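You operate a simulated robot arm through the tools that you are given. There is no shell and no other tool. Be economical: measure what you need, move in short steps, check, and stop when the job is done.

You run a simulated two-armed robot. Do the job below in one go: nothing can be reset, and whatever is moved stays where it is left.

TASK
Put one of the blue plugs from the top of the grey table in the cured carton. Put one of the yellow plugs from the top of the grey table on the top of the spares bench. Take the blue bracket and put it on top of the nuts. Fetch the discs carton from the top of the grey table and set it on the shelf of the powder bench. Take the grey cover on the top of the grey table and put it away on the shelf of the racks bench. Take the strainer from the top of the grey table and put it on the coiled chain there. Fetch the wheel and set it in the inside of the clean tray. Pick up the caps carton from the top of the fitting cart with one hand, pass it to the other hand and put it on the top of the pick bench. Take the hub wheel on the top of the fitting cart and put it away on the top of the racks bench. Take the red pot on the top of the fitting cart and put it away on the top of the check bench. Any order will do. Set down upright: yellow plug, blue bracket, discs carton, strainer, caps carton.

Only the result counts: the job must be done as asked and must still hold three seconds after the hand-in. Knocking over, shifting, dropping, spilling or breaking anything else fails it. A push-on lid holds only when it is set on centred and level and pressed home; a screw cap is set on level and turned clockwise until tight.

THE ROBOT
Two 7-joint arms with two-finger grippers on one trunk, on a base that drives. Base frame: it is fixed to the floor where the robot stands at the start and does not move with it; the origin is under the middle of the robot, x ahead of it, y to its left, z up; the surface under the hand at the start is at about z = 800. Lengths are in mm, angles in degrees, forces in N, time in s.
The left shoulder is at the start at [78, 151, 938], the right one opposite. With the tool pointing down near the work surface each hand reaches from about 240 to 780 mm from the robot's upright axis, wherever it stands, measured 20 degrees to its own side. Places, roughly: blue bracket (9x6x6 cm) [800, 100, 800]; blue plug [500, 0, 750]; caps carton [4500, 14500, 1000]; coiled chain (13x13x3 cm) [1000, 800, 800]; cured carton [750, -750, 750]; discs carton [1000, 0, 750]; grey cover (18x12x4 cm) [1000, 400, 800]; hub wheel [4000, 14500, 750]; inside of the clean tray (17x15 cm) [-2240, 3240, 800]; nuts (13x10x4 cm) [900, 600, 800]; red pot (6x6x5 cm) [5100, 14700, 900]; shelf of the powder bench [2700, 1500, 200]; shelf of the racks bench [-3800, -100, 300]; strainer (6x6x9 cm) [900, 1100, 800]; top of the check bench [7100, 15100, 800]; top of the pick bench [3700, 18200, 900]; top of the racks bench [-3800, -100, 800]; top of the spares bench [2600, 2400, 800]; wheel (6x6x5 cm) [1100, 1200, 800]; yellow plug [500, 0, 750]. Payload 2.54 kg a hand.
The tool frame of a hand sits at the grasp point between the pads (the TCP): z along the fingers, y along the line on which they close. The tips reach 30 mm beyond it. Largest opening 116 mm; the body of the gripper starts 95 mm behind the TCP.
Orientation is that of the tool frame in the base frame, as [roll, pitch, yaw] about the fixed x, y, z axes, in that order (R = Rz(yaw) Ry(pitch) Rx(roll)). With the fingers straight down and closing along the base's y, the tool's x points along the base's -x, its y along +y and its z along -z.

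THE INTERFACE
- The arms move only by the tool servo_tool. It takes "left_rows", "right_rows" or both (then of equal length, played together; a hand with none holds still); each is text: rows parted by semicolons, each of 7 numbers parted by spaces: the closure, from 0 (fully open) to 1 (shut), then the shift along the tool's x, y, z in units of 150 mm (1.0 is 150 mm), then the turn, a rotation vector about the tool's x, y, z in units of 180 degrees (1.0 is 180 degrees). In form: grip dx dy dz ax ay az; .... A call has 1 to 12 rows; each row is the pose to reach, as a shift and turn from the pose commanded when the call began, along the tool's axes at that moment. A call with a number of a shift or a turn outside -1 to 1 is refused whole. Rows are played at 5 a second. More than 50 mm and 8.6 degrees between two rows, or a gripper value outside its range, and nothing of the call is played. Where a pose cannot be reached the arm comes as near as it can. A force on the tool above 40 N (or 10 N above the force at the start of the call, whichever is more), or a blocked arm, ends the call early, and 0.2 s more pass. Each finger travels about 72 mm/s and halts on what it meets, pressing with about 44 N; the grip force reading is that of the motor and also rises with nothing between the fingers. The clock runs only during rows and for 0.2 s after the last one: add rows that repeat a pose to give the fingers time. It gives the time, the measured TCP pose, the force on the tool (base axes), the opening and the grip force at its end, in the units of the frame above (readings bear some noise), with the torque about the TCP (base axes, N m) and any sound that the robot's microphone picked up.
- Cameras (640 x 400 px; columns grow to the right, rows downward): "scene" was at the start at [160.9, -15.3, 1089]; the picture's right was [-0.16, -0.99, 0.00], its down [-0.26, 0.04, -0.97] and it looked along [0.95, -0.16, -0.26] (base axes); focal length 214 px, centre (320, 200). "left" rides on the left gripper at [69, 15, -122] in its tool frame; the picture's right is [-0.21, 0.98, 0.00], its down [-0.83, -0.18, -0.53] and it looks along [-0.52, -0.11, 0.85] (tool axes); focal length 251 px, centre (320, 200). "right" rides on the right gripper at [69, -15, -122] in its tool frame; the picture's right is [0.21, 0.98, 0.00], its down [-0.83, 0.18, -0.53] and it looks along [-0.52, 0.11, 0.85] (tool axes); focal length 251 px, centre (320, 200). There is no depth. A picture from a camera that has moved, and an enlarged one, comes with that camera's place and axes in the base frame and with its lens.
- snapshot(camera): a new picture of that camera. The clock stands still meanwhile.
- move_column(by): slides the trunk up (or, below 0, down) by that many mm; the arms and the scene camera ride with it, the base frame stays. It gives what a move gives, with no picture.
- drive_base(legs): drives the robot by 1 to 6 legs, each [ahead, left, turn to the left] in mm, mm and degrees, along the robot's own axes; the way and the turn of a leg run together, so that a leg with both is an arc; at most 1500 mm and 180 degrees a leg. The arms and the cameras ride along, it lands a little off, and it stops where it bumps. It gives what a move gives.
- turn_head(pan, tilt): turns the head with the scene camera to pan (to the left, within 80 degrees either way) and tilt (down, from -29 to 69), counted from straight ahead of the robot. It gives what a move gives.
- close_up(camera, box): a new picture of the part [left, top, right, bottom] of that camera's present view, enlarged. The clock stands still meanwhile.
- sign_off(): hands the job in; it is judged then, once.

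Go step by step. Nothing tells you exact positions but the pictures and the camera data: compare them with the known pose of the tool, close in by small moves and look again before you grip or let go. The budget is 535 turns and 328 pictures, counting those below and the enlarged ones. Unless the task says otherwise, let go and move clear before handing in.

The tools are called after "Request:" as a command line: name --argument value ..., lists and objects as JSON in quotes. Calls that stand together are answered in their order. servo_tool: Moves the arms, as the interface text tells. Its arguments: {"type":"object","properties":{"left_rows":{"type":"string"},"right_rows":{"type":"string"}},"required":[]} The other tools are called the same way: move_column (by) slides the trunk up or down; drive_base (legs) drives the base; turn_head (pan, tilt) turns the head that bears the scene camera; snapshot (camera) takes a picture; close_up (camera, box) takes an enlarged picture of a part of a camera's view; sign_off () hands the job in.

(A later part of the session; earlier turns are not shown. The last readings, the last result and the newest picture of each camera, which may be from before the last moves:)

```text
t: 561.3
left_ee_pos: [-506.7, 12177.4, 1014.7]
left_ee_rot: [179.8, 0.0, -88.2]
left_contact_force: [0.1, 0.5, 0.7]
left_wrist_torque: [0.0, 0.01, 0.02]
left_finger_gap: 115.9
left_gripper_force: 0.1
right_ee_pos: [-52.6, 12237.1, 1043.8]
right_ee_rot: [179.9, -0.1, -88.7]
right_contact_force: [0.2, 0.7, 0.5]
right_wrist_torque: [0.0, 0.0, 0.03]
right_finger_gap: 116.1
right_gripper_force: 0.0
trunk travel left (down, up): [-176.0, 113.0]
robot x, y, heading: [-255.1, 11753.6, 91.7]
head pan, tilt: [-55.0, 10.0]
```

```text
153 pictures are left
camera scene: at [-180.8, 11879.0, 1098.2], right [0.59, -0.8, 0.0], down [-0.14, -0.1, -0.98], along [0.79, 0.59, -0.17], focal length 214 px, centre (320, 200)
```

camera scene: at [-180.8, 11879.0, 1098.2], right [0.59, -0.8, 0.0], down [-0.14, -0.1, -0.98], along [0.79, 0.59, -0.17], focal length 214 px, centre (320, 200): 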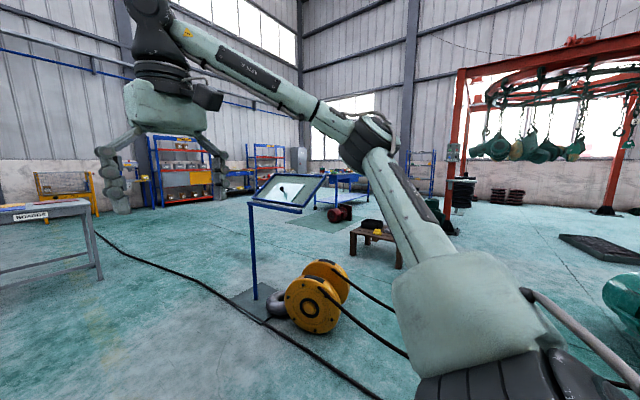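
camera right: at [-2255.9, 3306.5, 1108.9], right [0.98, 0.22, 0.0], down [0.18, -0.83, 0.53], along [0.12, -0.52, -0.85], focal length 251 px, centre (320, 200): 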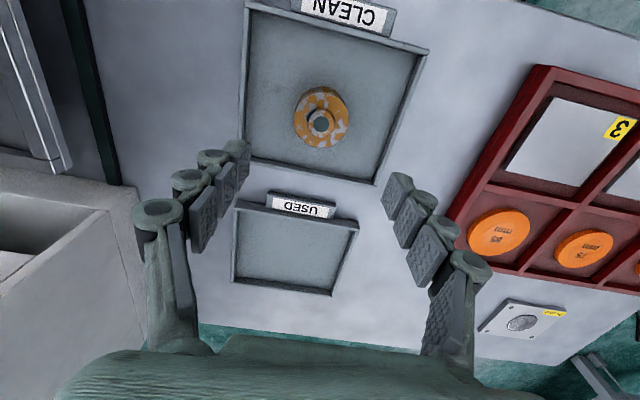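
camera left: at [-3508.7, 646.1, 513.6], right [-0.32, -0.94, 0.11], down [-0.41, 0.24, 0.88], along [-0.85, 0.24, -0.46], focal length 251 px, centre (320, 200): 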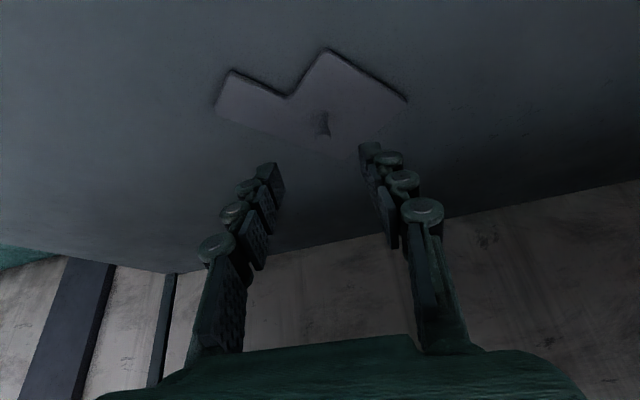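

Path along y≈11750 to x≈3050 is clear. Drive east sideways, then north to y≈13500.

Request:
drive_base --legs '[[0, 0, -1.7], [0, -1500, 0], [0, -1500, 0], [0, -300, 0]]'

Request:
turn_head --pan -15 --tilt 10

Request:
snapshot --camera "scene"

```text
t: 569.6
left_ee_pos: [275.2, 12174.2, 1016.6]
left_ee_rot: [179.6, 0.1, -89.7]
left_contact_force: [0.3, 0.2, -0.2]
left_wrist_torque: [0.0, -0.01, 0.03]
left_finger_gap: 115.9
left_gripper_force: 0.1
right_ee_pos: [730.6, 12221.5, 1043.3]
right_ee_rot: [179.8, -0.2, -90.4]
right_contact_force: [0.6, -0.2, -0.1]
right_wrist_torque: [0.0, 0.0, -0.01]
right_finger_gap: 116.0
right_gripper_force: 0.1
trunk travel left (down, up): [-176.0, 113.0]
robot x, y, heading: [518.6, 11746.5, 89.7]
head pan, tilt: [-55.0, 10.0]
stopped in leg 2: the robot was blocked; the commanded pose is now the measured one
```

```text
t: 570.6
left_ee_pos: [274.9, 12174.5, 1015.1]
left_ee_rot: [179.6, 0.1, -89.8]
left_contact_force: [0.9, -0.4, 0.0]
left_wrist_torque: [0.01, 0.05, 0.01]
left_finger_gap: 115.7
left_gripper_force: 0.0
right_ee_pos: [730.5, 12222.4, 1044.4]
right_ee_rot: [179.9, -0.2, -90.3]
right_contact_force: [0.6, -0.7, -0.3]
right_wrist_torque: [-0.02, 0.01, 0.0]
right_finger_gap: 116.1
right_gripper_force: 0.0
trunk travel left (down, up): [-176.0, 113.0]
robot x, y, heading: [513.9, 11744.3, 89.7]
head pan, tilt: [-15.0, 10.0]
```

```text
152 pictures are left
camera scene: at [540.8, 11903.8, 1098.2], right [0.97, -0.26, 0.0], down [-0.05, -0.17, -0.98], along [0.26, 0.95, -0.17], focal length 214 px, centre (320, 200)
```

scene: 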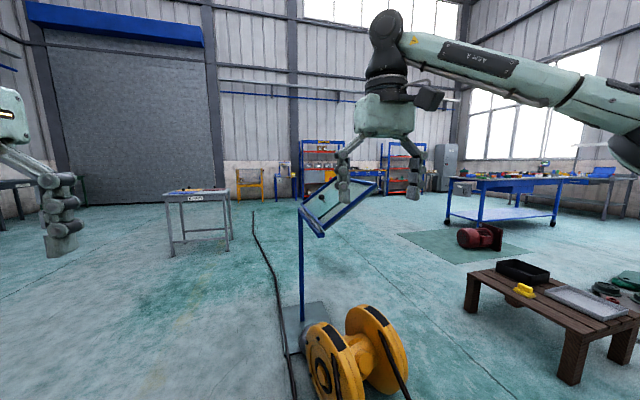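

Blocked at x≈514. I look to the right to see what is there.

Request:
turn_head --pan -80 --tilt 35

Request:
snapshot --camera "scene"

```text
t: 572.0
left_ee_pos: [274.6, 12174.0, 1015.9]
left_ee_rot: [179.5, 0.1, -89.8]
left_contact_force: [0.3, -0.1, -0.2]
left_wrist_torque: [0.04, 0.0, 0.01]
left_finger_gap: 116.0
left_gripper_force: 0.1
right_ee_pos: [730.2, 12221.0, 1043.4]
right_ee_rot: [179.8, -0.2, -90.4]
right_contact_force: [0.0, 0.3, 0.1]
right_wrist_torque: [0.02, -0.02, 0.0]
right_finger_gap: 115.8
right_gripper_force: 0.0
trunk travel left (down, up): [-176.0, 113.0]
robot x, y, heading: [517.2, 11742.7, 89.9]
head pan, tilt: [-80.0, 35.0]
```

```text
151 pictures are left
camera scene: at [603.3, 11829.3, 1058.1], right [0.17, -0.98, 0.0], down [-0.56, -0.1, -0.82], along [0.81, 0.14, -0.57], focal length 214 px, centre (320, 200)
```

scene: 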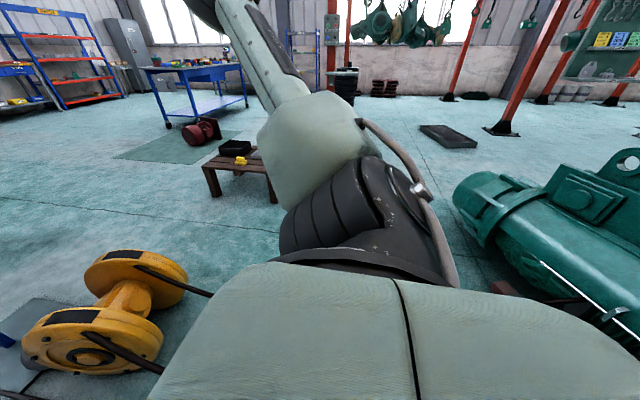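

The long green motor is close behind me. I move 190 mm north and continue east.

Request:
drive_base --legs '[[190, 0, 0], [0, -1300, 0]]'

Request:
turn_head --pan -40 --tilt 25

Request:
snapshot --camera "scene"

```text
t: 573.8
left_ee_pos: [255.4, 12362.8, 1014.9]
left_ee_rot: [179.6, 0.1, -89.6]
left_contact_force: [0.8, 0.4, -0.3]
left_wrist_torque: [0.0, -0.01, -0.04]
left_finger_gap: 116.0
left_gripper_force: 0.1
right_ee_pos: [711.6, 12411.1, 1043.0]
right_ee_rot: [179.9, -0.3, -90.3]
right_contact_force: [-0.5, 0.0, 0.8]
right_wrist_torque: [0.01, -0.01, -0.03]
right_finger_gap: 115.9
right_gripper_force: 0.1
trunk travel left (down, up): [-176.0, 113.0]
robot x, y, heading: [495.6, 11934.1, 90.1]
head pan, tilt: [-80.0, 35.0]
stopped in leg 2: the robot was blocked; the commanded pose is now the measured one
```

```text
t: 574.9
left_ee_pos: [255.8, 12362.4, 1015.9]
left_ee_rot: [179.5, 0.1, -89.6]
left_contact_force: [-0.5, 0.1, -0.2]
left_wrist_torque: [0.0, -0.03, -0.02]
left_finger_gap: 116.0
left_gripper_force: 0.2
right_ee_pos: [711.5, 12411.3, 1042.6]
right_ee_rot: [179.9, -0.2, -90.2]
right_contact_force: [0.1, -0.4, -0.1]
right_wrist_torque: [-0.01, -0.01, 0.02]
right_finger_gap: 115.9
right_gripper_force: 0.0
trunk travel left (down, up): [-176.0, 113.0]
robot x, y, heading: [496.1, 11934.5, 90.3]
head pan, tilt: [-40.0, 25.0]
```

```text
150 pictures are left
camera scene: at [557.5, 12073.7, 1073.8], right [0.77, -0.64, 0.0], down [-0.27, -0.32, -0.91], along [0.58, 0.69, -0.42], focal length 214 px, centre (320, 200)
```

scene: 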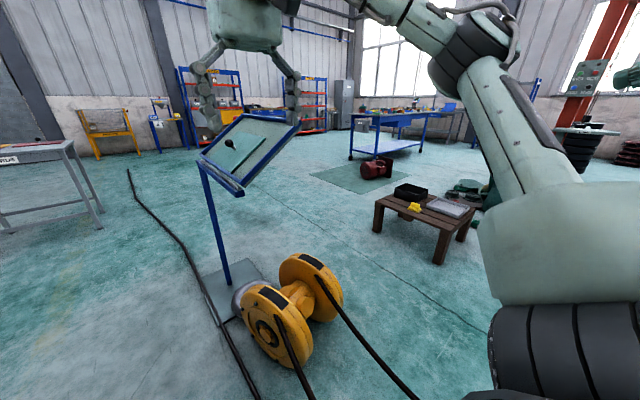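

Blocked again at the same x. I check with the right wrist camera what lies beside the base.

Request:
snapshot --camera "right"

Request:
turn_head --pan -65 --tilt 60

Request:
snapshot --camera "scene"

```text
149 pictures are left
camera right: at [727.3, 12343.5, 1166.3], right [-0.98, -0.21, 0.0], down [-0.18, 0.83, 0.53], along [-0.12, 0.52, -0.85], focal length 251 px, centre (320, 200)
```

right: 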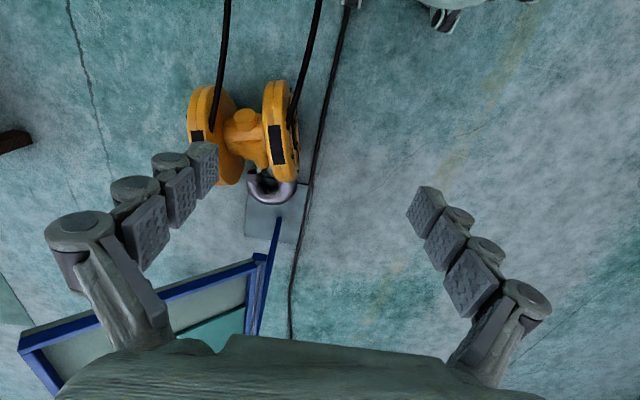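

```text
t: 575.9
left_ee_pos: [255.4, 12362.1, 1015.7]
left_ee_rot: [179.5, 0.1, -89.6]
left_contact_force: [0.5, 0.3, -0.6]
left_wrist_torque: [-0.02, -0.02, 0.01]
left_finger_gap: 116.2
left_gripper_force: 0.0
right_ee_pos: [711.1, 12411.0, 1043.4]
right_ee_rot: [179.8, -0.1, -90.2]
right_contact_force: [1.1, -0.2, -0.1]
right_wrist_torque: [0.03, 0.02, 0.02]
right_finger_gap: 115.8
right_gripper_force: 0.2
trunk travel left (down, up): [-176.0, 113.0]
robot x, y, heading: [496.1, 11938.5, 90.1]
head pan, tilt: [-65.0, 60.0]
```

```text
148 pictures are left
camera scene: at [558.7, 12031.3, 1023.8], right [0.42, -0.91, 0.0], down [-0.78, -0.37, -0.5], along [0.45, 0.21, -0.87], focal length 214 px, centre (320, 200)
```

scene: 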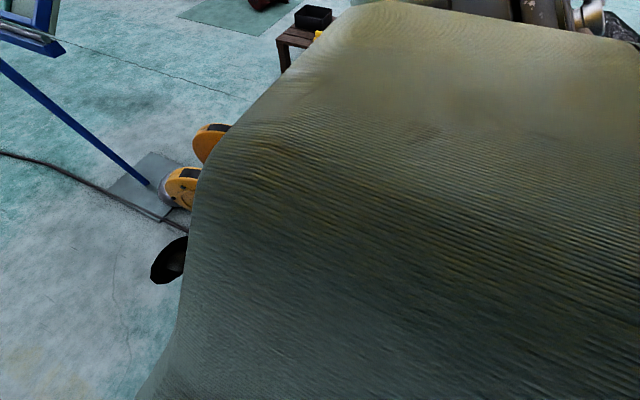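

The hook block's ropes lie along my right side and block the base. I take the other way: back south, then east around the motor's far end.

Request:
drive_base --legs '[[0, 720, 0], [-1500, 0, 0], [-640, 0, 0]]'

Request:
turn_head --pan -80 --tilt 15

Request:
snapshot --camera "scene"

```text
t: 593.2
left_ee_pos: [-458.4, 10236.8, 1015.7]
left_ee_rot: [179.7, 0.1, -90.7]
left_contact_force: [0.4, 0.3, 0.0]
left_wrist_torque: [0.01, 0.0, -0.01]
left_finger_gap: 116.1
left_gripper_force: 0.0
right_ee_pos: [-1.1, 10278.2, 1044.0]
right_ee_rot: [179.7, -0.2, -91.2]
right_contact_force: [0.6, -0.2, 0.1]
right_wrist_torque: [0.01, 0.02, 0.01]
right_finger_gap: 115.9
right_gripper_force: 0.1
trunk travel left (down, up): [-176.0, 113.0]
robot x, y, heading: [-224.9, 9803.1, 88.9]
head pan, tilt: [-65.0, 60.0]
```

```text
t: 594.3
left_ee_pos: [-457.7, 10237.2, 1015.3]
left_ee_rot: [179.6, 0.2, -90.6]
left_contact_force: [0.6, -0.3, -0.5]
left_wrist_torque: [-0.03, 0.01, 0.03]
left_finger_gap: 116.0
left_gripper_force: 0.0
right_ee_pos: [-1.8, 10276.6, 1043.2]
right_ee_rot: [179.9, -0.2, -91.1]
right_contact_force: [-0.9, 0.1, -0.8]
right_wrist_torque: [0.0, -0.01, -0.01]
right_finger_gap: 116.0
right_gripper_force: 0.0
trunk travel left (down, up): [-176.0, 113.0]
robot x, y, heading: [-224.3, 9809.3, 89.0]
head pan, tilt: [-80.0, 15.0]
```

```text
147 pictures are left
camera scene: at [-129.6, 9887.8, 1090.0], right [0.16, -0.99, 0.0], down [-0.26, -0.04, -0.97], along [0.95, 0.15, -0.26], focal length 214 px, centre (320, 200)
```

scene: 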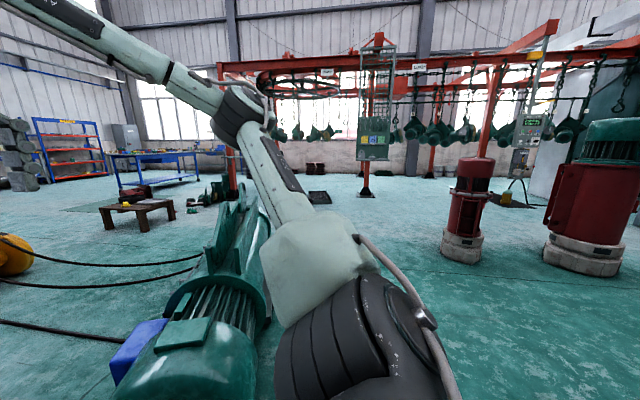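

The lane between the motor and the pumps at y≈9650 is open. I take it east to x≈3000.

Request:
drive_base --legs '[[-160, 0, 1], [0, -1400, 0], [0, -1400, 0]]'

Request:
turn_head --pan -20 --tilt 15

Request:
snapshot --camera "scene"

```text
t: 622.0
left_ee_pos: [2316.2, 10022.9, 1015.8]
left_ee_rot: [179.5, 0.1, -90.3]
left_contact_force: [0.0, -1.4, -0.4]
left_wrist_torque: [0.02, 0.0, 0.0]
left_finger_gap: 115.8
left_gripper_force: 0.1
right_ee_pos: [2772.7, 10066.0, 1043.8]
right_ee_rot: [179.8, -0.2, -90.9]
right_contact_force: [-0.7, -0.7, -0.1]
right_wrist_torque: [-0.02, 0.0, -0.02]
right_finger_gap: 116.0
right_gripper_force: 0.0
trunk travel left (down, up): [-176.0, 113.0]
robot x, y, heading: [2554.2, 9595.5, 89.1]
head pan, tilt: [-80.0, 15.0]
```

```text
t: 623.3
left_ee_pos: [2315.4, 10023.6, 1016.0]
left_ee_rot: [179.7, 0.1, -90.3]
left_contact_force: [-0.2, -0.2, 0.5]
left_wrist_torque: [0.01, 0.04, -0.01]
left_finger_gap: 115.9
left_gripper_force: 0.1
right_ee_pos: [2772.7, 10065.4, 1042.9]
right_ee_rot: [179.8, -0.3, -90.9]
right_contact_force: [0.1, 0.2, -0.2]
right_wrist_torque: [0.0, -0.01, 0.01]
right_finger_gap: 116.0
right_gripper_force: 0.1
trunk travel left (down, up): [-176.0, 113.0]
robot x, y, heading: [2548.4, 9590.9, 89.3]
head pan, tilt: [-20.0, 15.0]
```

```text
146 pictures are left
camera scene: at [2587.4, 9748.1, 1090.1], right [0.94, -0.35, 0.0], down [-0.09, -0.24, -0.97], along [0.34, 0.9, -0.26], focal length 214 px, centre (320, 200)
```

scene: 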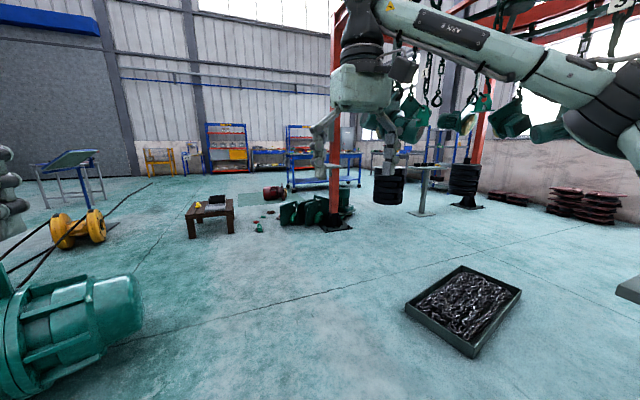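

Ahead: a stool at left, green parts and a post at right, the cart beyond. I go north to y≈11700 and measure the gap.

Request:
drive_base --legs '[[0, -240, 0.8], [1500, 0, 0], [600, 0, 0]]'

Request:
turn_head --pan 0 --tilt 30

Request:
snapshot --camera "scene"

```text
t: 636.2
left_ee_pos: [2515.3, 12107.5, 1015.1]
left_ee_rot: [179.6, 0.1, -88.4]
left_contact_force: [0.3, 0.8, 0.1]
left_wrist_torque: [0.0, 0.01, 0.02]
left_finger_gap: 115.8
left_gripper_force: 0.1
right_ee_pos: [2969.3, 12166.5, 1043.1]
right_ee_rot: [179.9, -0.3, -88.9]
right_contact_force: [-0.1, -0.4, 0.4]
right_wrist_torque: [0.01, 0.0, 0.02]
right_finger_gap: 115.9
right_gripper_force: 0.0
trunk travel left (down, up): [-176.0, 113.0]
robot x, y, heading: [2762.8, 11687.3, 91.1]
head pan, tilt: [-20.0, 15.0]
```

```text
t: 637.0
left_ee_pos: [2514.6, 12106.3, 1016.0]
left_ee_rot: [179.6, 0.0, -88.4]
left_contact_force: [0.7, 0.6, 0.0]
left_wrist_torque: [0.0, 0.0, 0.0]
left_finger_gap: 116.0
left_gripper_force: 0.0
right_ee_pos: [2970.4, 12165.9, 1044.4]
right_ee_rot: [179.8, -0.2, -89.1]
right_contact_force: [-0.6, 0.0, -0.5]
right_wrist_torque: [-0.02, 0.0, -0.01]
right_finger_gap: 116.1
right_gripper_force: 0.0
trunk travel left (down, up): [-176.0, 113.0]
robot x, y, heading: [2762.8, 11683.6, 91.4]
head pan, tilt: [0.0, 30.0]
```

```text
145 pictures are left
camera scene: at [2763.1, 11843.1, 1065.9], right [1.0, 0.02, 0.0], down [0.01, -0.5, -0.87], along [-0.02, 0.87, -0.5], focal length 214 px, centre (320, 200)
```

scene: 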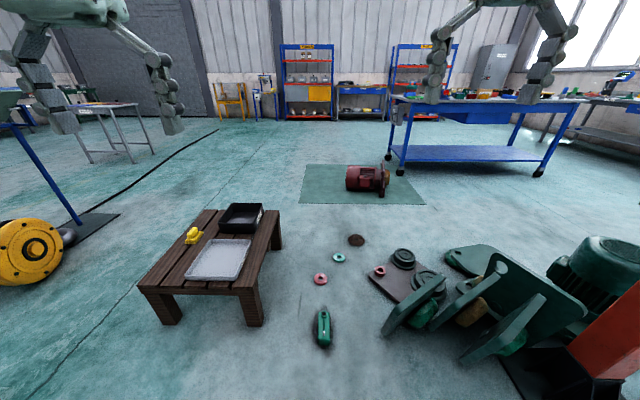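

Small parts lie in the direct gap, so I use the wider lane between hook block and stool at x≈1600.

Request:
drive_base --legs '[[160, 0, -1.4], [0, 1160, 0]]'

Request:
turn_head --pan 15 --tilt 30

Request:
snapshot --camera "scene"

```text
t: 649.4
left_ee_pos: [1353.0, 12254.0, 1016.2]
left_ee_rot: [179.6, 0.2, -88.3]
left_contact_force: [0.7, -0.2, 1.0]
left_wrist_torque: [0.03, -0.01, 0.05]
left_finger_gap: 116.0
left_gripper_force: 0.1
right_ee_pos: [1807.2, 12314.1, 1042.6]
right_ee_rot: [179.8, -0.3, -88.8]
right_contact_force: [-0.4, 0.3, -0.2]
right_wrist_torque: [0.02, 0.01, 0.01]
right_finger_gap: 116.1
right_gripper_force: 0.1
trunk travel left (down, up): [-176.0, 113.0]
robot x, y, heading: [1606.1, 11833.0, 91.4]
head pan, tilt: [0.0, 30.0]
```

```text
t: 650.2
left_ee_pos: [1353.3, 12254.8, 1015.2]
left_ee_rot: [179.6, 0.0, -88.2]
left_contact_force: [0.0, -0.4, 0.0]
left_wrist_torque: [0.0, 0.02, -0.03]
left_finger_gap: 115.8
left_gripper_force: 0.0
right_ee_pos: [1807.2, 12314.6, 1043.0]
right_ee_rot: [179.8, -0.2, -88.8]
right_contact_force: [-0.5, -0.8, -0.3]
right_wrist_torque: [0.0, 0.01, -0.02]
right_finger_gap: 115.7
right_gripper_force: 0.0
trunk travel left (down, up): [-176.0, 113.0]
robot x, y, heading: [1603.1, 11830.7, 91.4]
head pan, tilt: [15.0, 30.0]
```

```text
144 pictures are left
camera scene: at [1578.3, 11987.8, 1065.9], right [0.96, 0.28, 0.0], down [0.14, -0.48, -0.87], along [-0.24, 0.83, -0.5], focal length 214 px, centre (320, 200)
```

scene: 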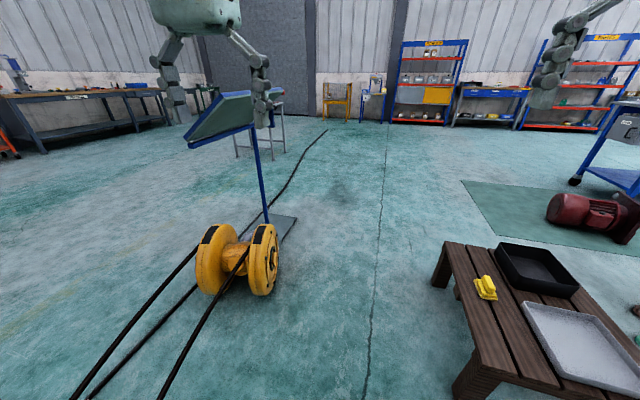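

Lane is clear. Drive north to y≈13650.

Request:
drive_base --legs '[[0, 40, -1.4], [1200, 0, 0], [650, 0, 0]]'

Request:
turn_head --pan -60 --tilt 20

Request:
snapshot --camera "scene"

```text
t: 660.3
left_ee_pos: [1339.7, 14131.5, 1014.9]
left_ee_rot: [179.5, 0.1, -90.6]
left_contact_force: [-0.3, 0.7, 0.4]
left_wrist_torque: [-0.01, 0.01, 0.01]
left_finger_gap: 116.1
left_gripper_force: 0.0
right_ee_pos: [1797.3, 14172.3, 1042.9]
right_ee_rot: [179.8, -0.3, -91.0]
right_contact_force: [0.0, 0.7, -0.4]
right_wrist_torque: [-0.02, -0.01, -0.03]
right_finger_gap: 115.9
right_gripper_force: 0.1
trunk travel left (down, up): [-176.0, 113.0]
robot x, y, heading: [1575.8, 13700.7, 89.2]
head pan, tilt: [15.0, 30.0]
```

```text
t: 661.7
left_ee_pos: [1339.2, 14130.0, 1015.5]
left_ee_rot: [179.6, 0.2, -90.6]
left_contact_force: [-0.9, 0.6, -0.5]
left_wrist_torque: [0.01, 0.0, 0.03]
left_finger_gap: 116.1
left_gripper_force: 0.0
right_ee_pos: [1797.3, 14173.1, 1043.3]
right_ee_rot: [179.7, -0.3, -91.2]
right_contact_force: [-0.5, -0.4, -0.2]
right_wrist_torque: [0.03, 0.0, 0.0]
right_finger_gap: 115.8
right_gripper_force: 0.1
trunk travel left (down, up): [-176.0, 113.0]
robot x, y, heading: [1573.6, 13704.1, 89.1]
head pan, tilt: [-60.0, 20.0]
```

```text
143 pictures are left
camera scene: at [1658.6, 13813.5, 1081.9], right [0.49, -0.87, 0.0], down [-0.3, -0.17, -0.94], along [0.82, 0.46, -0.34], focal length 214 px, centre (320, 200)
```

scene: 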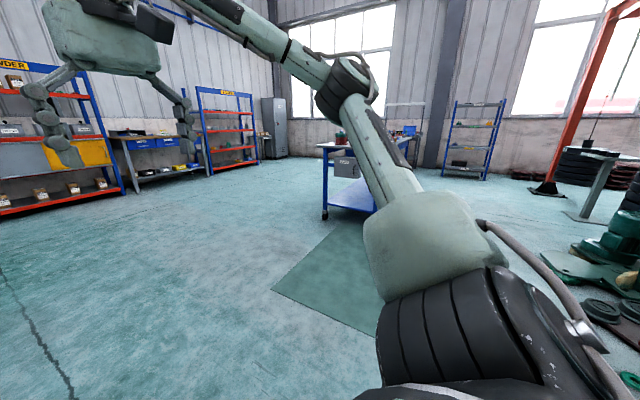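

The cart's north-west wheel is at about [3817, 14960]. I go round to its north side: up to y≈15700, then east.

Request:
drive_base --legs '[[1500, 0, 0.9], [500, 0, 0]]'

Request:
turn_head --pan -70 --tilt 20

Request:
snapshot --camera "scene"

```text
t: 671.9
left_ee_pos: [1361.5, 16164.5, 1016.1]
left_ee_rot: [179.4, 0.0, -90.6]
left_contact_force: [0.2, 0.6, 0.0]
left_wrist_torque: [-0.03, 0.03, -0.03]
left_finger_gap: 115.9
left_gripper_force: 0.1
right_ee_pos: [1818.5, 16205.8, 1043.6]
right_ee_rot: [179.7, -0.2, -91.1]
right_contact_force: [0.1, -0.9, 0.6]
right_wrist_torque: [-0.01, 0.02, -0.01]
right_finger_gap: 116.0
right_gripper_force: 0.1
trunk travel left (down, up): [-176.0, 113.0]
robot x, y, heading: [1594.4, 15736.4, 89.3]
head pan, tilt: [-60.0, 20.0]
```

```text
t: 672.6
left_ee_pos: [1361.7, 16165.9, 1015.6]
left_ee_rot: [179.6, 0.0, -90.5]
left_contact_force: [0.1, 0.4, -0.3]
left_wrist_torque: [0.0, 0.03, 0.01]
left_finger_gap: 116.2
left_gripper_force: 0.1
right_ee_pos: [1818.6, 16205.8, 1043.8]
right_ee_rot: [179.8, -0.2, -91.1]
right_contact_force: [0.6, 0.3, -0.1]
right_wrist_torque: [-0.04, 0.0, 0.01]
right_finger_gap: 116.1
right_gripper_force: 0.1
trunk travel left (down, up): [-176.0, 113.0]
robot x, y, heading: [1596.6, 15730.2, 89.3]
head pan, tilt: [-70.0, 20.0]
```

```text
142 pictures are left
camera scene: at [1686.4, 15832.0, 1081.9], right [0.33, -0.94, 0.0], down [-0.32, -0.11, -0.94], along [0.89, 0.31, -0.34], focal length 214 px, centre (320, 200)
```

scene: 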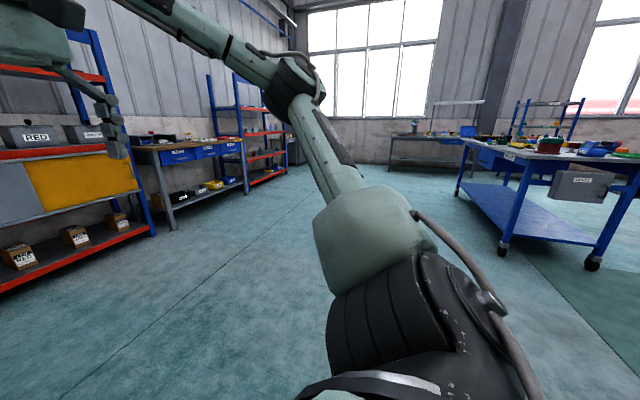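

The pick bench is north at x 3180–4330, y≈18000; the cart spans x 3780–5440, y 14250–14830. I go along its north side and turn to face it.

Request:
drive_base --legs '[[0, -1450, 0.7], [0, -1450, 0], [0, 0, -90], [0, 0, -90]]'

Request:
turn_head --pan 0 --tilt 25

Request:
snapshot --camera "scene"

```text
t: 708.1
left_ee_pos: [4704.2, 15277.1, 1015.5]
left_ee_rot: [179.7, 0.2, 88.1]
left_contact_force: [0.9, 0.7, -0.3]
left_wrist_torque: [-0.04, 0.02, 0.01]
left_finger_gap: 115.9
left_gripper_force: 0.1
right_ee_pos: [4246.5, 15245.4, 1043.7]
right_ee_rot: [179.7, -0.2, 87.5]
right_contact_force: [-0.1, -0.5, -0.2]
right_wrist_torque: [-0.04, 0.0, 0.0]
right_finger_gap: 116.1
right_gripper_force: 0.0
trunk travel left (down, up): [-176.0, 113.0]
robot x, y, heading: [4478.7, 15711.0, -92.5]
head pan, tilt: [-70.0, 20.0]
```

```text
t: 709.5
left_ee_pos: [4703.9, 15276.3, 1015.2]
left_ee_rot: [179.7, 0.1, 88.0]
left_contact_force: [0.1, -0.4, 0.2]
left_wrist_torque: [0.0, 0.02, 0.01]
left_finger_gap: 116.1
left_gripper_force: 0.1
right_ee_pos: [4246.9, 15245.7, 1044.1]
right_ee_rot: [179.8, -0.2, 87.5]
right_contact_force: [0.0, -0.5, 0.3]
right_wrist_torque: [0.0, 0.0, 0.05]
right_finger_gap: 116.1
right_gripper_force: 0.0
trunk travel left (down, up): [-176.0, 113.0]
robot x, y, heading: [4479.2, 15717.8, -92.1]
head pan, tilt: [0.0, 25.0]
```

```text
141 pictures are left
camera scene: at [4473.6, 15553.9, 1073.8], right [-1.0, 0.04, 0.0], down [0.02, 0.42, -0.91], along [-0.04, -0.91, -0.42], focal length 214 px, centre (320, 200)
```

scene: 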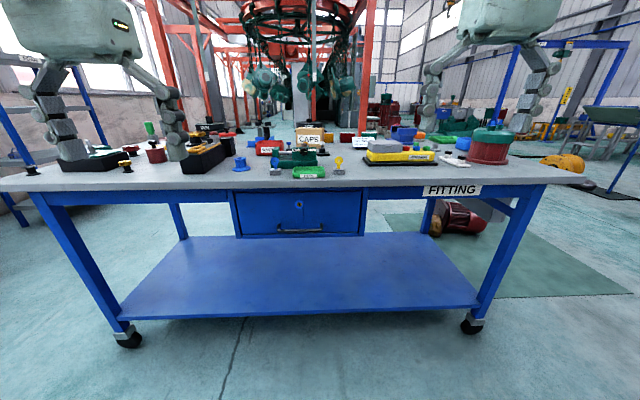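

The FITTING cart is ahead. I zoom to identify the caps carton, hub wheel and red pot.

Request:
close_up --camera "scene" --box '[230, 110, 390, 210]'

Request:
close_up --camera "scene" --box '[20, 110, 260, 210]'

Request:
close_up --camera "scene" --box '[350, 110, 550, 210]'

```text
4.00 times, centred on (310, 160) of scene
camera zoom: at [4473.6, 15553.9, 1073.8], right [-1.0, 0.04, 0.0], down [0.02, 0.42, -0.91], along [-0.04, -0.91, -0.42], focal length 858 px, centre (360, 360)
```

zoom: 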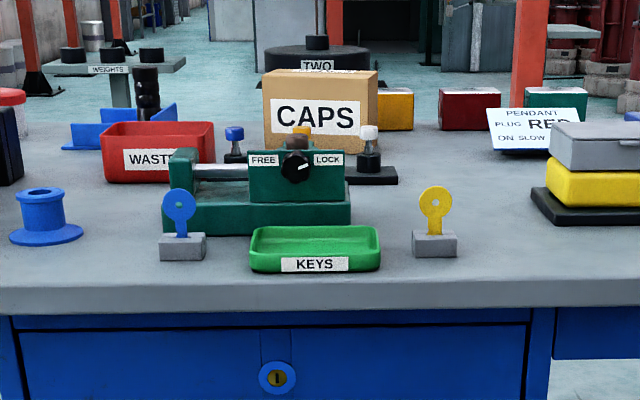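

```text
2.67 times, centred on (140, 160) of scene
camera zoom: at [4473.6, 15553.9, 1073.8], right [-1.0, 0.04, 0.0], down [0.02, 0.42, -0.91], along [-0.04, -0.91, -0.42], focal length 572 px, centre (800, 307)
```

zoom: 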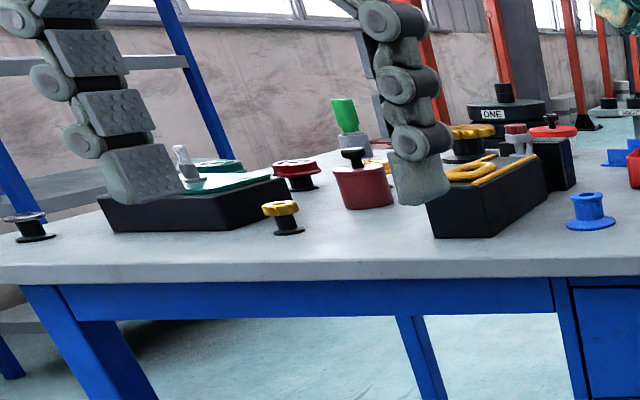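

```text
3.20 times, centred on (450, 160) of scene
camera zoom: at [4473.6, 15553.9, 1073.8], right [-1.0, 0.04, 0.0], down [0.02, 0.42, -0.91], along [-0.04, -0.91, -0.42], focal length 686 px, centre (-96, 328)
```

zoom: 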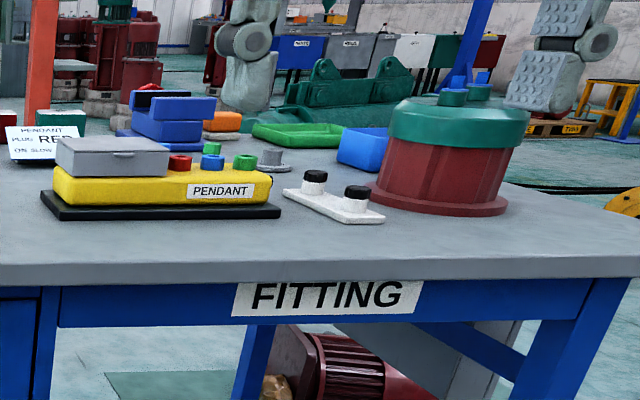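

The CAPS carton is on the far (south) side. I go around the cart's east end to the south side; look first.

Request:
drive_base --legs '[[0, 1450, 2.2]]'

Request:
turn_head --pan -10 --tilt 20

Request:
snapshot --camera "scene"

```text
t: 723.6
left_ee_pos: [6176.5, 15283.5, 1015.4]
left_ee_rot: [179.6, 0.1, 91.8]
left_contact_force: [-0.1, -0.3, -0.2]
left_wrist_torque: [0.01, 0.02, -0.03]
left_finger_gap: 116.2
left_gripper_force: 0.0
right_ee_pos: [5722.3, 15223.2, 1043.4]
right_ee_rot: [179.8, -0.2, 91.2]
right_contact_force: [-0.5, 0.4, 0.3]
right_wrist_torque: [-0.01, -0.04, 0.01]
right_finger_gap: 116.1
right_gripper_force: 0.2
trunk travel left (down, up): [-176.0, 113.0]
robot x, y, heading: [5923.6, 15703.4, -88.5]
head pan, tilt: [0.0, 25.0]
```

```text
t: 724.3
left_ee_pos: [6177.4, 15283.2, 1015.4]
left_ee_rot: [179.6, 0.0, 91.7]
left_contact_force: [0.3, -0.4, -0.4]
left_wrist_torque: [0.03, -0.02, 0.02]
left_finger_gap: 116.2
left_gripper_force: 0.1
right_ee_pos: [5721.7, 15223.5, 1043.8]
right_ee_rot: [179.8, -0.2, 91.1]
right_contact_force: [1.6, 0.7, -0.2]
right_wrist_torque: [0.02, 0.02, -0.05]
right_finger_gap: 115.8
right_gripper_force: 0.1
trunk travel left (down, up): [-176.0, 113.0]
robot x, y, heading: [5925.8, 15704.6, -88.5]
head pan, tilt: [-10.0, 20.0]
```

```text
137 pictures are left
camera scene: at [5913.0, 15544.6, 1081.9], right [-0.99, 0.15, 0.0], down [0.05, 0.34, -0.94], along [-0.14, -0.93, -0.34], focal length 214 px, centre (320, 200)
```

scene: 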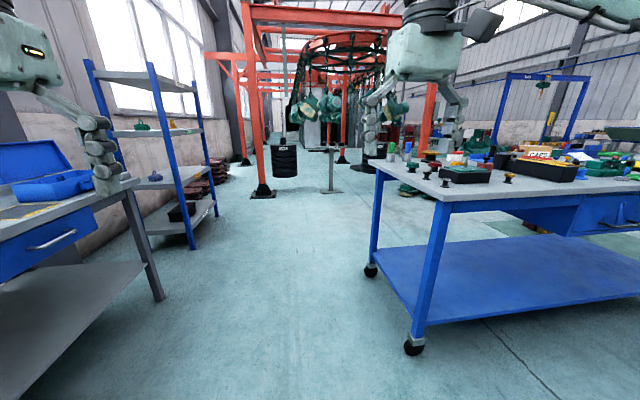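

Passage is clear. Drive to the south side and turn to face the cart.

Request:
drive_base --legs '[[0, 120, -1.5], [1400, 0, 0], [520, 0, 0], [0, 0, 90], [0, 0, 90]]'

Request:
turn_head --pan 60 --tilt 20

Request:
snapshot --camera "scene"

```text
t: 743.1
left_ee_pos: [5807.9, 14220.4, 1015.8]
left_ee_rot: [179.5, 0.1, -88.9]
left_contact_force: [0.4, 0.4, -0.6]
left_wrist_torque: [-0.01, 0.0, -0.02]
left_finger_gap: 116.3
left_gripper_force: 0.0
right_ee_pos: [6263.5, 14274.8, 1043.7]
right_ee_rot: [179.8, -0.2, -89.6]
right_contact_force: [0.0, -0.1, -0.1]
right_wrist_torque: [0.01, -0.02, -0.02]
right_finger_gap: 116.1
right_gripper_force: 0.0
trunk travel left (down, up): [-176.0, 113.0]
robot x, y, heading: [6055.0, 13796.1, 90.8]
head pan, tilt: [-10.0, 20.0]
```

```text
t: 744.6
left_ee_pos: [5807.6, 14219.9, 1015.3]
left_ee_rot: [179.5, 0.1, -88.9]
left_contact_force: [-0.4, -0.7, 0.8]
left_wrist_torque: [0.0, 0.02, -0.02]
left_finger_gap: 115.9
left_gripper_force: 0.0
right_ee_pos: [6263.0, 14273.5, 1042.4]
right_ee_rot: [179.8, -0.2, -89.5]
right_contact_force: [-0.5, 0.0, -0.2]
right_wrist_torque: [0.02, -0.03, 0.01]
right_finger_gap: 115.9
right_gripper_force: 0.1
trunk travel left (down, up): [-176.0, 113.0]
robot x, y, heading: [6057.7, 13794.3, 90.6]
head pan, tilt: [60.0, 20.0]
```

```text
136 pictures are left
camera scene: at [5973.3, 13909.0, 1081.9], right [0.49, 0.87, 0.0], down [0.3, -0.17, -0.94], along [-0.82, 0.46, -0.34], focal length 214 px, centre (320, 200)
```

scene: 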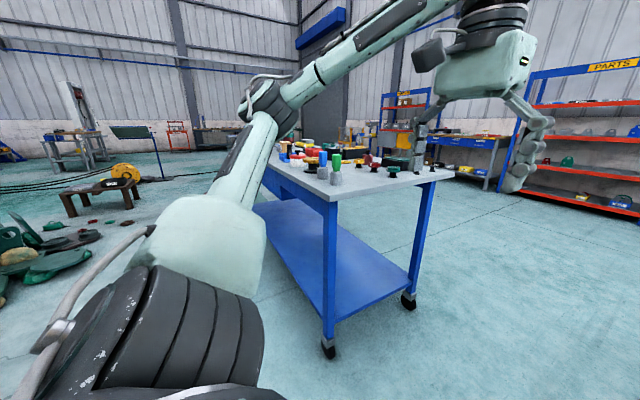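

Clear on the south side too. Drive left along the cart to x≈4500.

Request:
drive_base --legs '[[0, 1450, -0.6]]'

Request:
turn_head --pan 0 --tilt 32

Request:
snapshot --camera "scene"

```text
t: 759.1
left_ee_pos: [4305.2, 14184.7, 1015.2]
left_ee_rot: [179.6, 0.1, -88.0]
left_contact_force: [0.4, -0.1, -0.3]
left_wrist_torque: [0.03, -0.01, 0.0]
left_finger_gap: 116.2
left_gripper_force: 0.0
right_ee_pos: [4759.0, 14245.0, 1042.9]
right_ee_rot: [179.8, -0.3, -88.6]
right_contact_force: [-0.7, -1.0, -0.7]
right_wrist_torque: [0.01, 0.0, -0.01]
right_finger_gap: 116.0
right_gripper_force: 0.1
trunk travel left (down, up): [-176.0, 113.0]
robot x, y, heading: [4560.7, 13763.1, 91.8]
head pan, tilt: [60.0, 20.0]
```

```text
t: 760.4
left_ee_pos: [4303.1, 14185.0, 1015.5]
left_ee_rot: [179.6, 0.1, -88.0]
left_contact_force: [0.3, -0.8, 0.5]
left_wrist_torque: [-0.04, -0.01, -0.03]
left_finger_gap: 116.1
left_gripper_force: 0.0
right_ee_pos: [4758.4, 14246.9, 1043.5]
right_ee_rot: [179.7, -0.2, -88.6]
right_contact_force: [0.0, 0.0, 0.3]
right_wrist_torque: [0.03, 0.0, -0.04]
right_finger_gap: 116.1
right_gripper_force: 0.0
trunk travel left (down, up): [-176.0, 113.0]
robot x, y, heading: [4558.1, 13763.0, 91.9]
head pan, tilt: [0.0, 32.0]
```

```text
135 pictures are left
camera scene: at [4555.0, 13921.3, 1062.7], right [1.0, 0.03, 0.0], down [0.02, -0.53, -0.85], along [-0.03, 0.85, -0.53], focal length 214 px, centre (320, 200)
```

scene: 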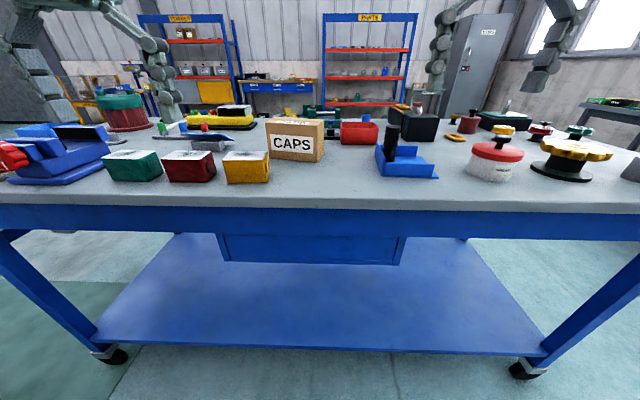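

The CAPS carton is in front. I move 65 mm closer and zoom for its size and pose.

Request:
drive_base --legs '[[65, 0, -1.9]]'

Request:
close_up --camera "scene" --box '[220, 100, 380, 220]'

Request:
snapshot --camera "left"

Request:
snapshot --camera "right"

```text
t: 761.4
left_ee_pos: [4317.4, 14257.4, 1015.7]
left_ee_rot: [179.5, 0.0, -89.8]
left_contact_force: [-0.3, 0.2, -0.2]
left_wrist_torque: [-0.02, 0.0, 0.01]
left_finger_gap: 115.9
left_gripper_force: 0.1
right_ee_pos: [4774.3, 14306.3, 1043.0]
right_ee_rot: [179.8, -0.3, -90.3]
right_contact_force: [0.2, -0.4, -0.3]
right_wrist_torque: [0.01, 0.01, -0.02]
right_finger_gap: 115.9
right_gripper_force: 0.0
trunk travel left (down, up): [-176.0, 113.0]
robot x, y, heading: [4553.3, 13833.0, 89.9]
head pan, tilt: [0.0, 32.0]
```

```text
3.33 times, centred on (300, 160) of scene
camera zoom: at [4559.0, 13987.5, 1062.6], right [1.0, 0.0, 0.0], down [0.0, -0.53, -0.85], along [0.0, 0.85, -0.53], focal length 715 px, centre (387, 333)
```

zoom: 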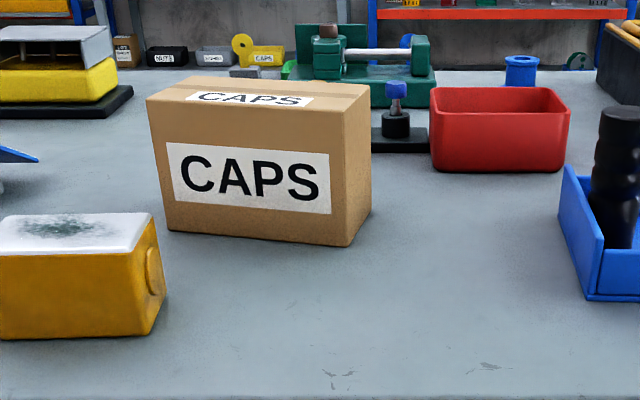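

```text
133 pictures are left
camera left: at [4304.5, 14187.6, 1138.4], right [-0.98, 0.21, 0.01], down [0.18, 0.83, 0.53], along [0.11, 0.52, -0.85], focal length 251 px, centre (320, 200)
```

left: 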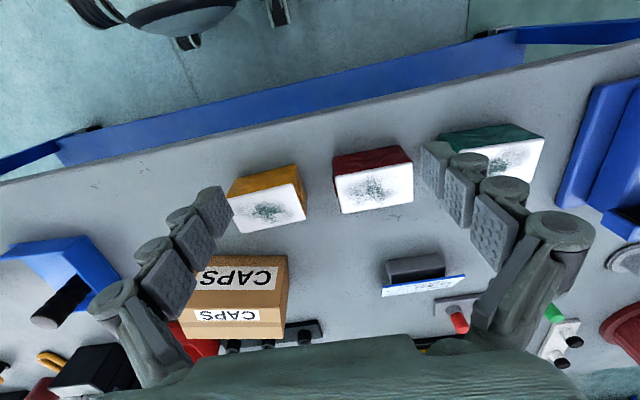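

```text
132 pictures are left
camera right: at [4788.8, 14237.9, 1166.0], right [-0.98, -0.21, 0.0], down [-0.17, 0.83, 0.53], along [-0.11, 0.52, -0.85], focal length 251 px, centre (320, 200)
```

right: 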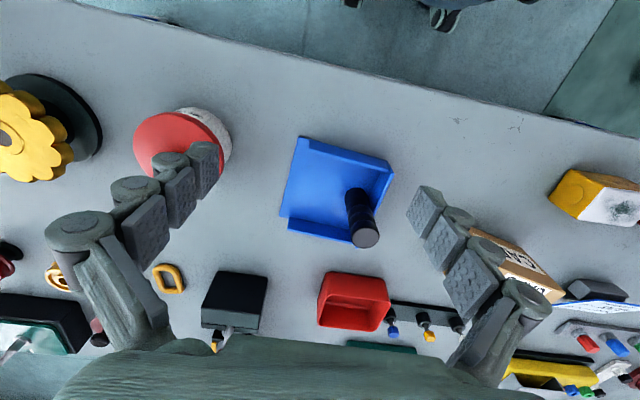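

The carton is 126×67×87 mm at about [4478, 14461], cart top z≈862, long side turned −11.5°. I turn the left hand 102° to grip its short sides.

Request:
servo_tool --left_rows "0 0 0 0 0 0 0.0475;0 0 0 0 0 0 0.095;0 0 0 0 0 0 0.142;0 0 0 0 0 0 0.189;0 0 0 0 0 0 0.236;0 0 0 0 0 0 0.283;0 0 0 0 0 0 0.33;0 0 0 0 0 0 0.377;0 0 0 0 0 0 0.424;0 0 0 0 0 0 0.471;0 0 0 0 0 0 0.518;0 0 0 0 0 0 0.565"

```text
t: 764.0
left_ee_pos: [4316.8, 14258.5, 1015.6]
left_ee_rot: [-179.9, -0.5, 168.4]
left_contact_force: [-0.2, -0.9, -0.3]
left_wrist_torque: [0.0, 0.02, 0.0]
left_finger_gap: 116.0
left_gripper_force: 0.0
right_ee_pos: [4773.2, 14305.3, 1043.7]
right_ee_rot: [179.9, -0.2, -90.4]
right_contact_force: [-0.7, -0.3, -0.8]
right_wrist_torque: [-0.03, -0.01, -0.01]
right_finger_gap: 115.9
right_gripper_force: 0.0
trunk travel left (down, up): [-176.0, 113.0]
robot x, y, heading: [4557.4, 13827.7, 89.9]
head pan, tilt: [0.0, 32.0]
```

Request:
servo_tool --left_rows "0 0 0.16 -0.05 0 -0.037 0;0 0 0.33 -0.1 0 -0.074 0;0 0 0.5 -0.1 0 -0.111 0;0 0 0.66 -0.1 0 -0.148 0;0 0 0.83 -0.1 0 -0.185 0;0 0 1 -0.1 0 -0.22 0"

Request:
servo_tool --left_rows "0 0 0.2 0 0 0 0;0 0 0.4 0 0 0 0;0 0 0.54 0 0 0 0;0 0 0.54 0 0 0 0"

Request:
close_up --camera "scene" --box '[220, 80, 380, 200]'

Request:
snapshot --camera "left"

```text
t: 765.4
left_ee_pos: [4346.4, 14403.5, 1030.9]
left_ee_rot: [-179.9, 39.3, 168.6]
left_contact_force: [-0.5, 0.2, 0.2]
left_wrist_torque: [-0.01, -0.01, 0.02]
left_finger_gap: 116.2
left_gripper_force: 0.1
right_ee_pos: [4773.2, 14305.3, 1042.7]
right_ee_rot: [179.8, -0.3, -90.4]
right_contact_force: [0.2, -0.1, -0.5]
right_wrist_torque: [0.0, 0.0, 0.01]
right_finger_gap: 115.8
right_gripper_force: 0.0
trunk travel left (down, up): [-176.0, 113.0]
robot x, y, heading: [4561.2, 13832.0, 89.5]
head pan, tilt: [0.0, 32.0]
```

```text
t: 766.4
left_ee_pos: [4364.7, 14485.4, 1030.5]
left_ee_rot: [179.9, 39.2, 168.5]
left_contact_force: [0.5, -0.3, -0.1]
left_wrist_torque: [0.01, 0.01, 0.0]
left_finger_gap: 116.0
left_gripper_force: 0.1
right_ee_pos: [4772.6, 14304.7, 1043.1]
right_ee_rot: [179.8, -0.2, -90.3]
right_contact_force: [-0.7, 0.3, -0.4]
right_wrist_torque: [0.0, -0.01, 0.0]
right_finger_gap: 116.1
right_gripper_force: 0.1
trunk travel left (down, up): [-176.0, 113.0]
robot x, y, heading: [4554.2, 13832.3, 90.0]
head pan, tilt: [0.0, 32.0]
```

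```text
3.33 times, centred on (300, 140) of scene
camera zoom: at [4558.9, 13987.1, 1062.7], right [1.0, 0.0, 0.0], down [0.0, -0.53, -0.85], along [0.0, 0.85, -0.53], focal length 715 px, centre (387, 400)
```

zoom: 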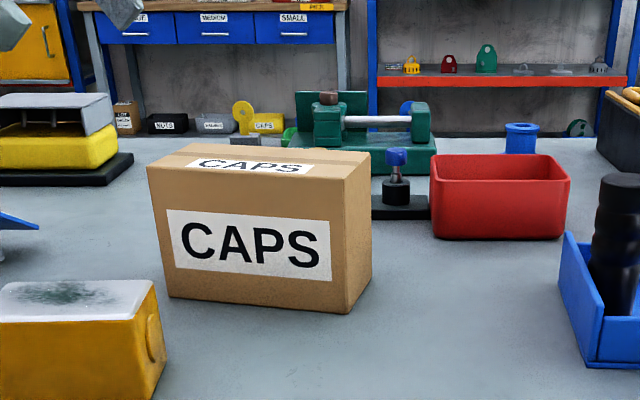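

```text
130 pictures are left
camera left: at [4240.5, 14524.8, 1083.6], right [0.36, 0.92, 0.14], down [0.26, -0.24, 0.94], along [0.9, -0.3, -0.33], focal length 251 px, centre (320, 200)
```

left: 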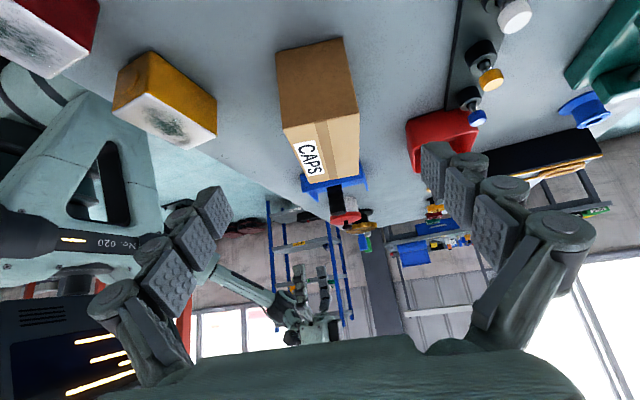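

Aligned with the carton. Advance along the fingers to the grasp.

Request:
servo_tool --left_rows "0 0.049 0 0.25 0 0 0;0 0.049 0 0.5 0 0 0;0 0.049 0 0.5 0 0 0"

Request:
close_up --camera "scene" --box '[200, 80, 380, 200]'

Request:
snapshot --camera "left"

```text
t: 767.2
left_ee_pos: [4406.4, 14477.4, 969.6]
left_ee_rot: [179.9, 39.2, 168.6]
left_contact_force: [-0.8, -0.1, -1.0]
left_wrist_torque: [-0.02, -0.01, 0.0]
left_finger_gap: 115.9
left_gripper_force: 0.0
right_ee_pos: [4772.8, 14305.6, 1044.2]
right_ee_rot: [179.7, -0.2, -90.3]
right_contact_force: [0.0, 0.7, 0.1]
right_wrist_torque: [0.02, -0.04, -0.03]
right_finger_gap: 116.0
right_gripper_force: 0.0
trunk travel left (down, up): [-176.0, 113.0]
robot x, y, heading: [4554.6, 13834.1, 89.8]
head pan, tilt: [0.0, 32.0]
```

```text
3.33 times, centred on (290, 140) of scene
camera zoom: at [4559.0, 13987.0, 1062.7], right [1.0, 0.0, 0.0], down [0.0, -0.53, -0.85], along [0.0, 0.85, -0.53], focal length 715 px, centre (420, 400)
```

zoom: 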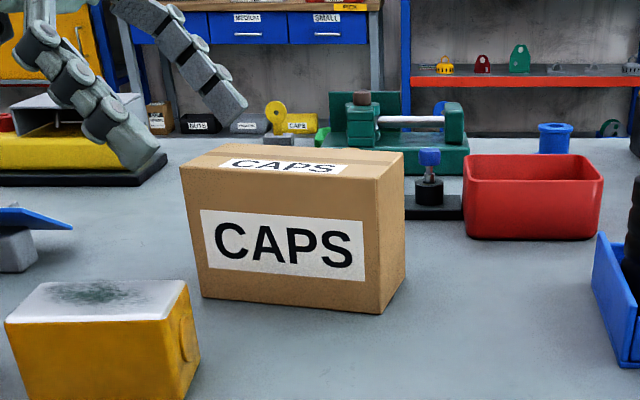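

```text
128 pictures are left
camera left: at [4283.2, 14516.4, 1021.6], right [0.36, 0.92, 0.14], down [0.26, -0.24, 0.94], along [0.9, -0.3, -0.33], focal length 251 px, centre (320, 200)
```

left: 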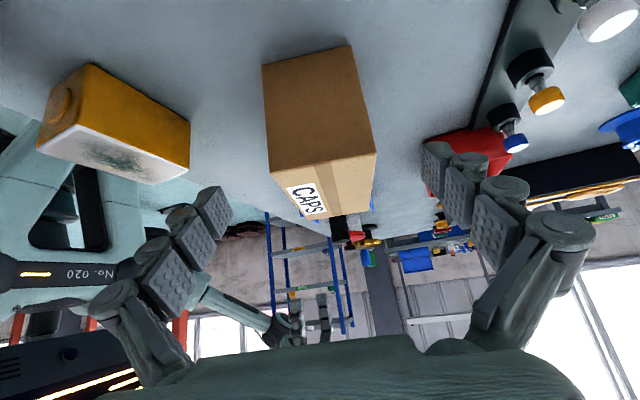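

Advance the last 58 mm, close, and check.

Request:
servo_tool --left_rows "0 0.01 -0.01 0.14 0 0 0;0 0.012 -0.01 0.28 0 0 0;0 0.012 -0.01 0.39 0 0 0;0.3 0.012 -0.01 0.39 0 0 0;0.6 0.012 -0.01 0.39 0 0 0;0.6 0.012 -0.01 0.39 0 0 0;0.6 0.012 -0.01 0.39 0 0 0"

Request:
servo_tool --left_rows "0.6 -0.04 0 -0.05 0 0 0;0.6 -0.15 0 -0.18 0 0 0;0.6 -0.3 0 -0.36 0 0 0;0.6 -0.48 0 -0.59 0 0 0;0.6 -0.48 0 -0.59 0 0 0"

Request:
snapshot --camera "scene"

```text
t: 768.8
left_ee_pos: [4437.8, 14466.7, 921.0]
left_ee_rot: [180.0, 39.2, 168.6]
left_contact_force: [0.3, 1.7, 3.4]
left_wrist_torque: [-0.04, -0.11, 0.13]
left_finger_gap: 67.2
left_gripper_force: 43.6
right_ee_pos: [4773.4, 14305.6, 1043.9]
right_ee_rot: [179.8, -0.2, -90.3]
right_contact_force: [0.5, 0.8, -0.3]
right_wrist_torque: [0.02, -0.05, 0.02]
right_finger_gap: 116.0
right_gripper_force: 0.0
trunk travel left (down, up): [-176.0, 113.0]
robot x, y, heading: [4557.0, 13830.9, 90.0]
head pan, tilt: [0.0, 32.0]
```

```text
t: 770.0
left_ee_pos: [4435.8, 14467.5, 1033.6]
left_ee_rot: [-179.9, 39.2, 168.5]
left_contact_force: [0.3, 0.2, -3.8]
left_wrist_torque: [0.0, 0.13, 0.0]
left_finger_gap: 67.1
left_gripper_force: 44.0
right_ee_pos: [4772.3, 14305.8, 1043.5]
right_ee_rot: [179.8, -0.2, -90.3]
right_contact_force: [-0.3, 1.2, -0.2]
right_wrist_torque: [0.0, 0.01, -0.01]
right_finger_gap: 116.0
right_gripper_force: 0.0
trunk travel left (down, up): [-176.0, 113.0]
robot x, y, heading: [4556.3, 13829.1, 90.2]
head pan, tilt: [0.0, 32.0]
```

```text
127 pictures are left
camera scene: at [4558.9, 13987.5, 1062.6], right [1.0, 0.0, 0.0], down [0.0, -0.53, -0.85], along [0.0, 0.85, -0.53], focal length 214 px, centre (320, 200)
```

scene: 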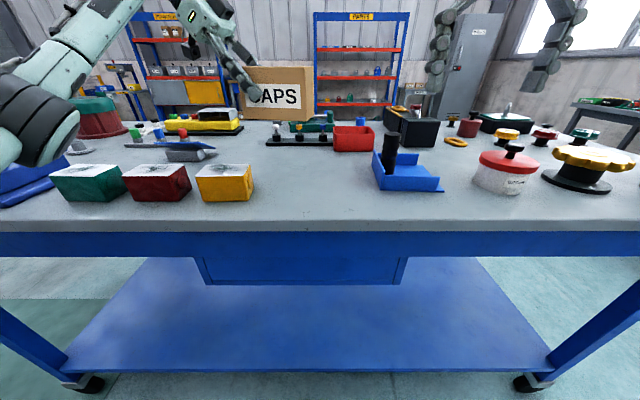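

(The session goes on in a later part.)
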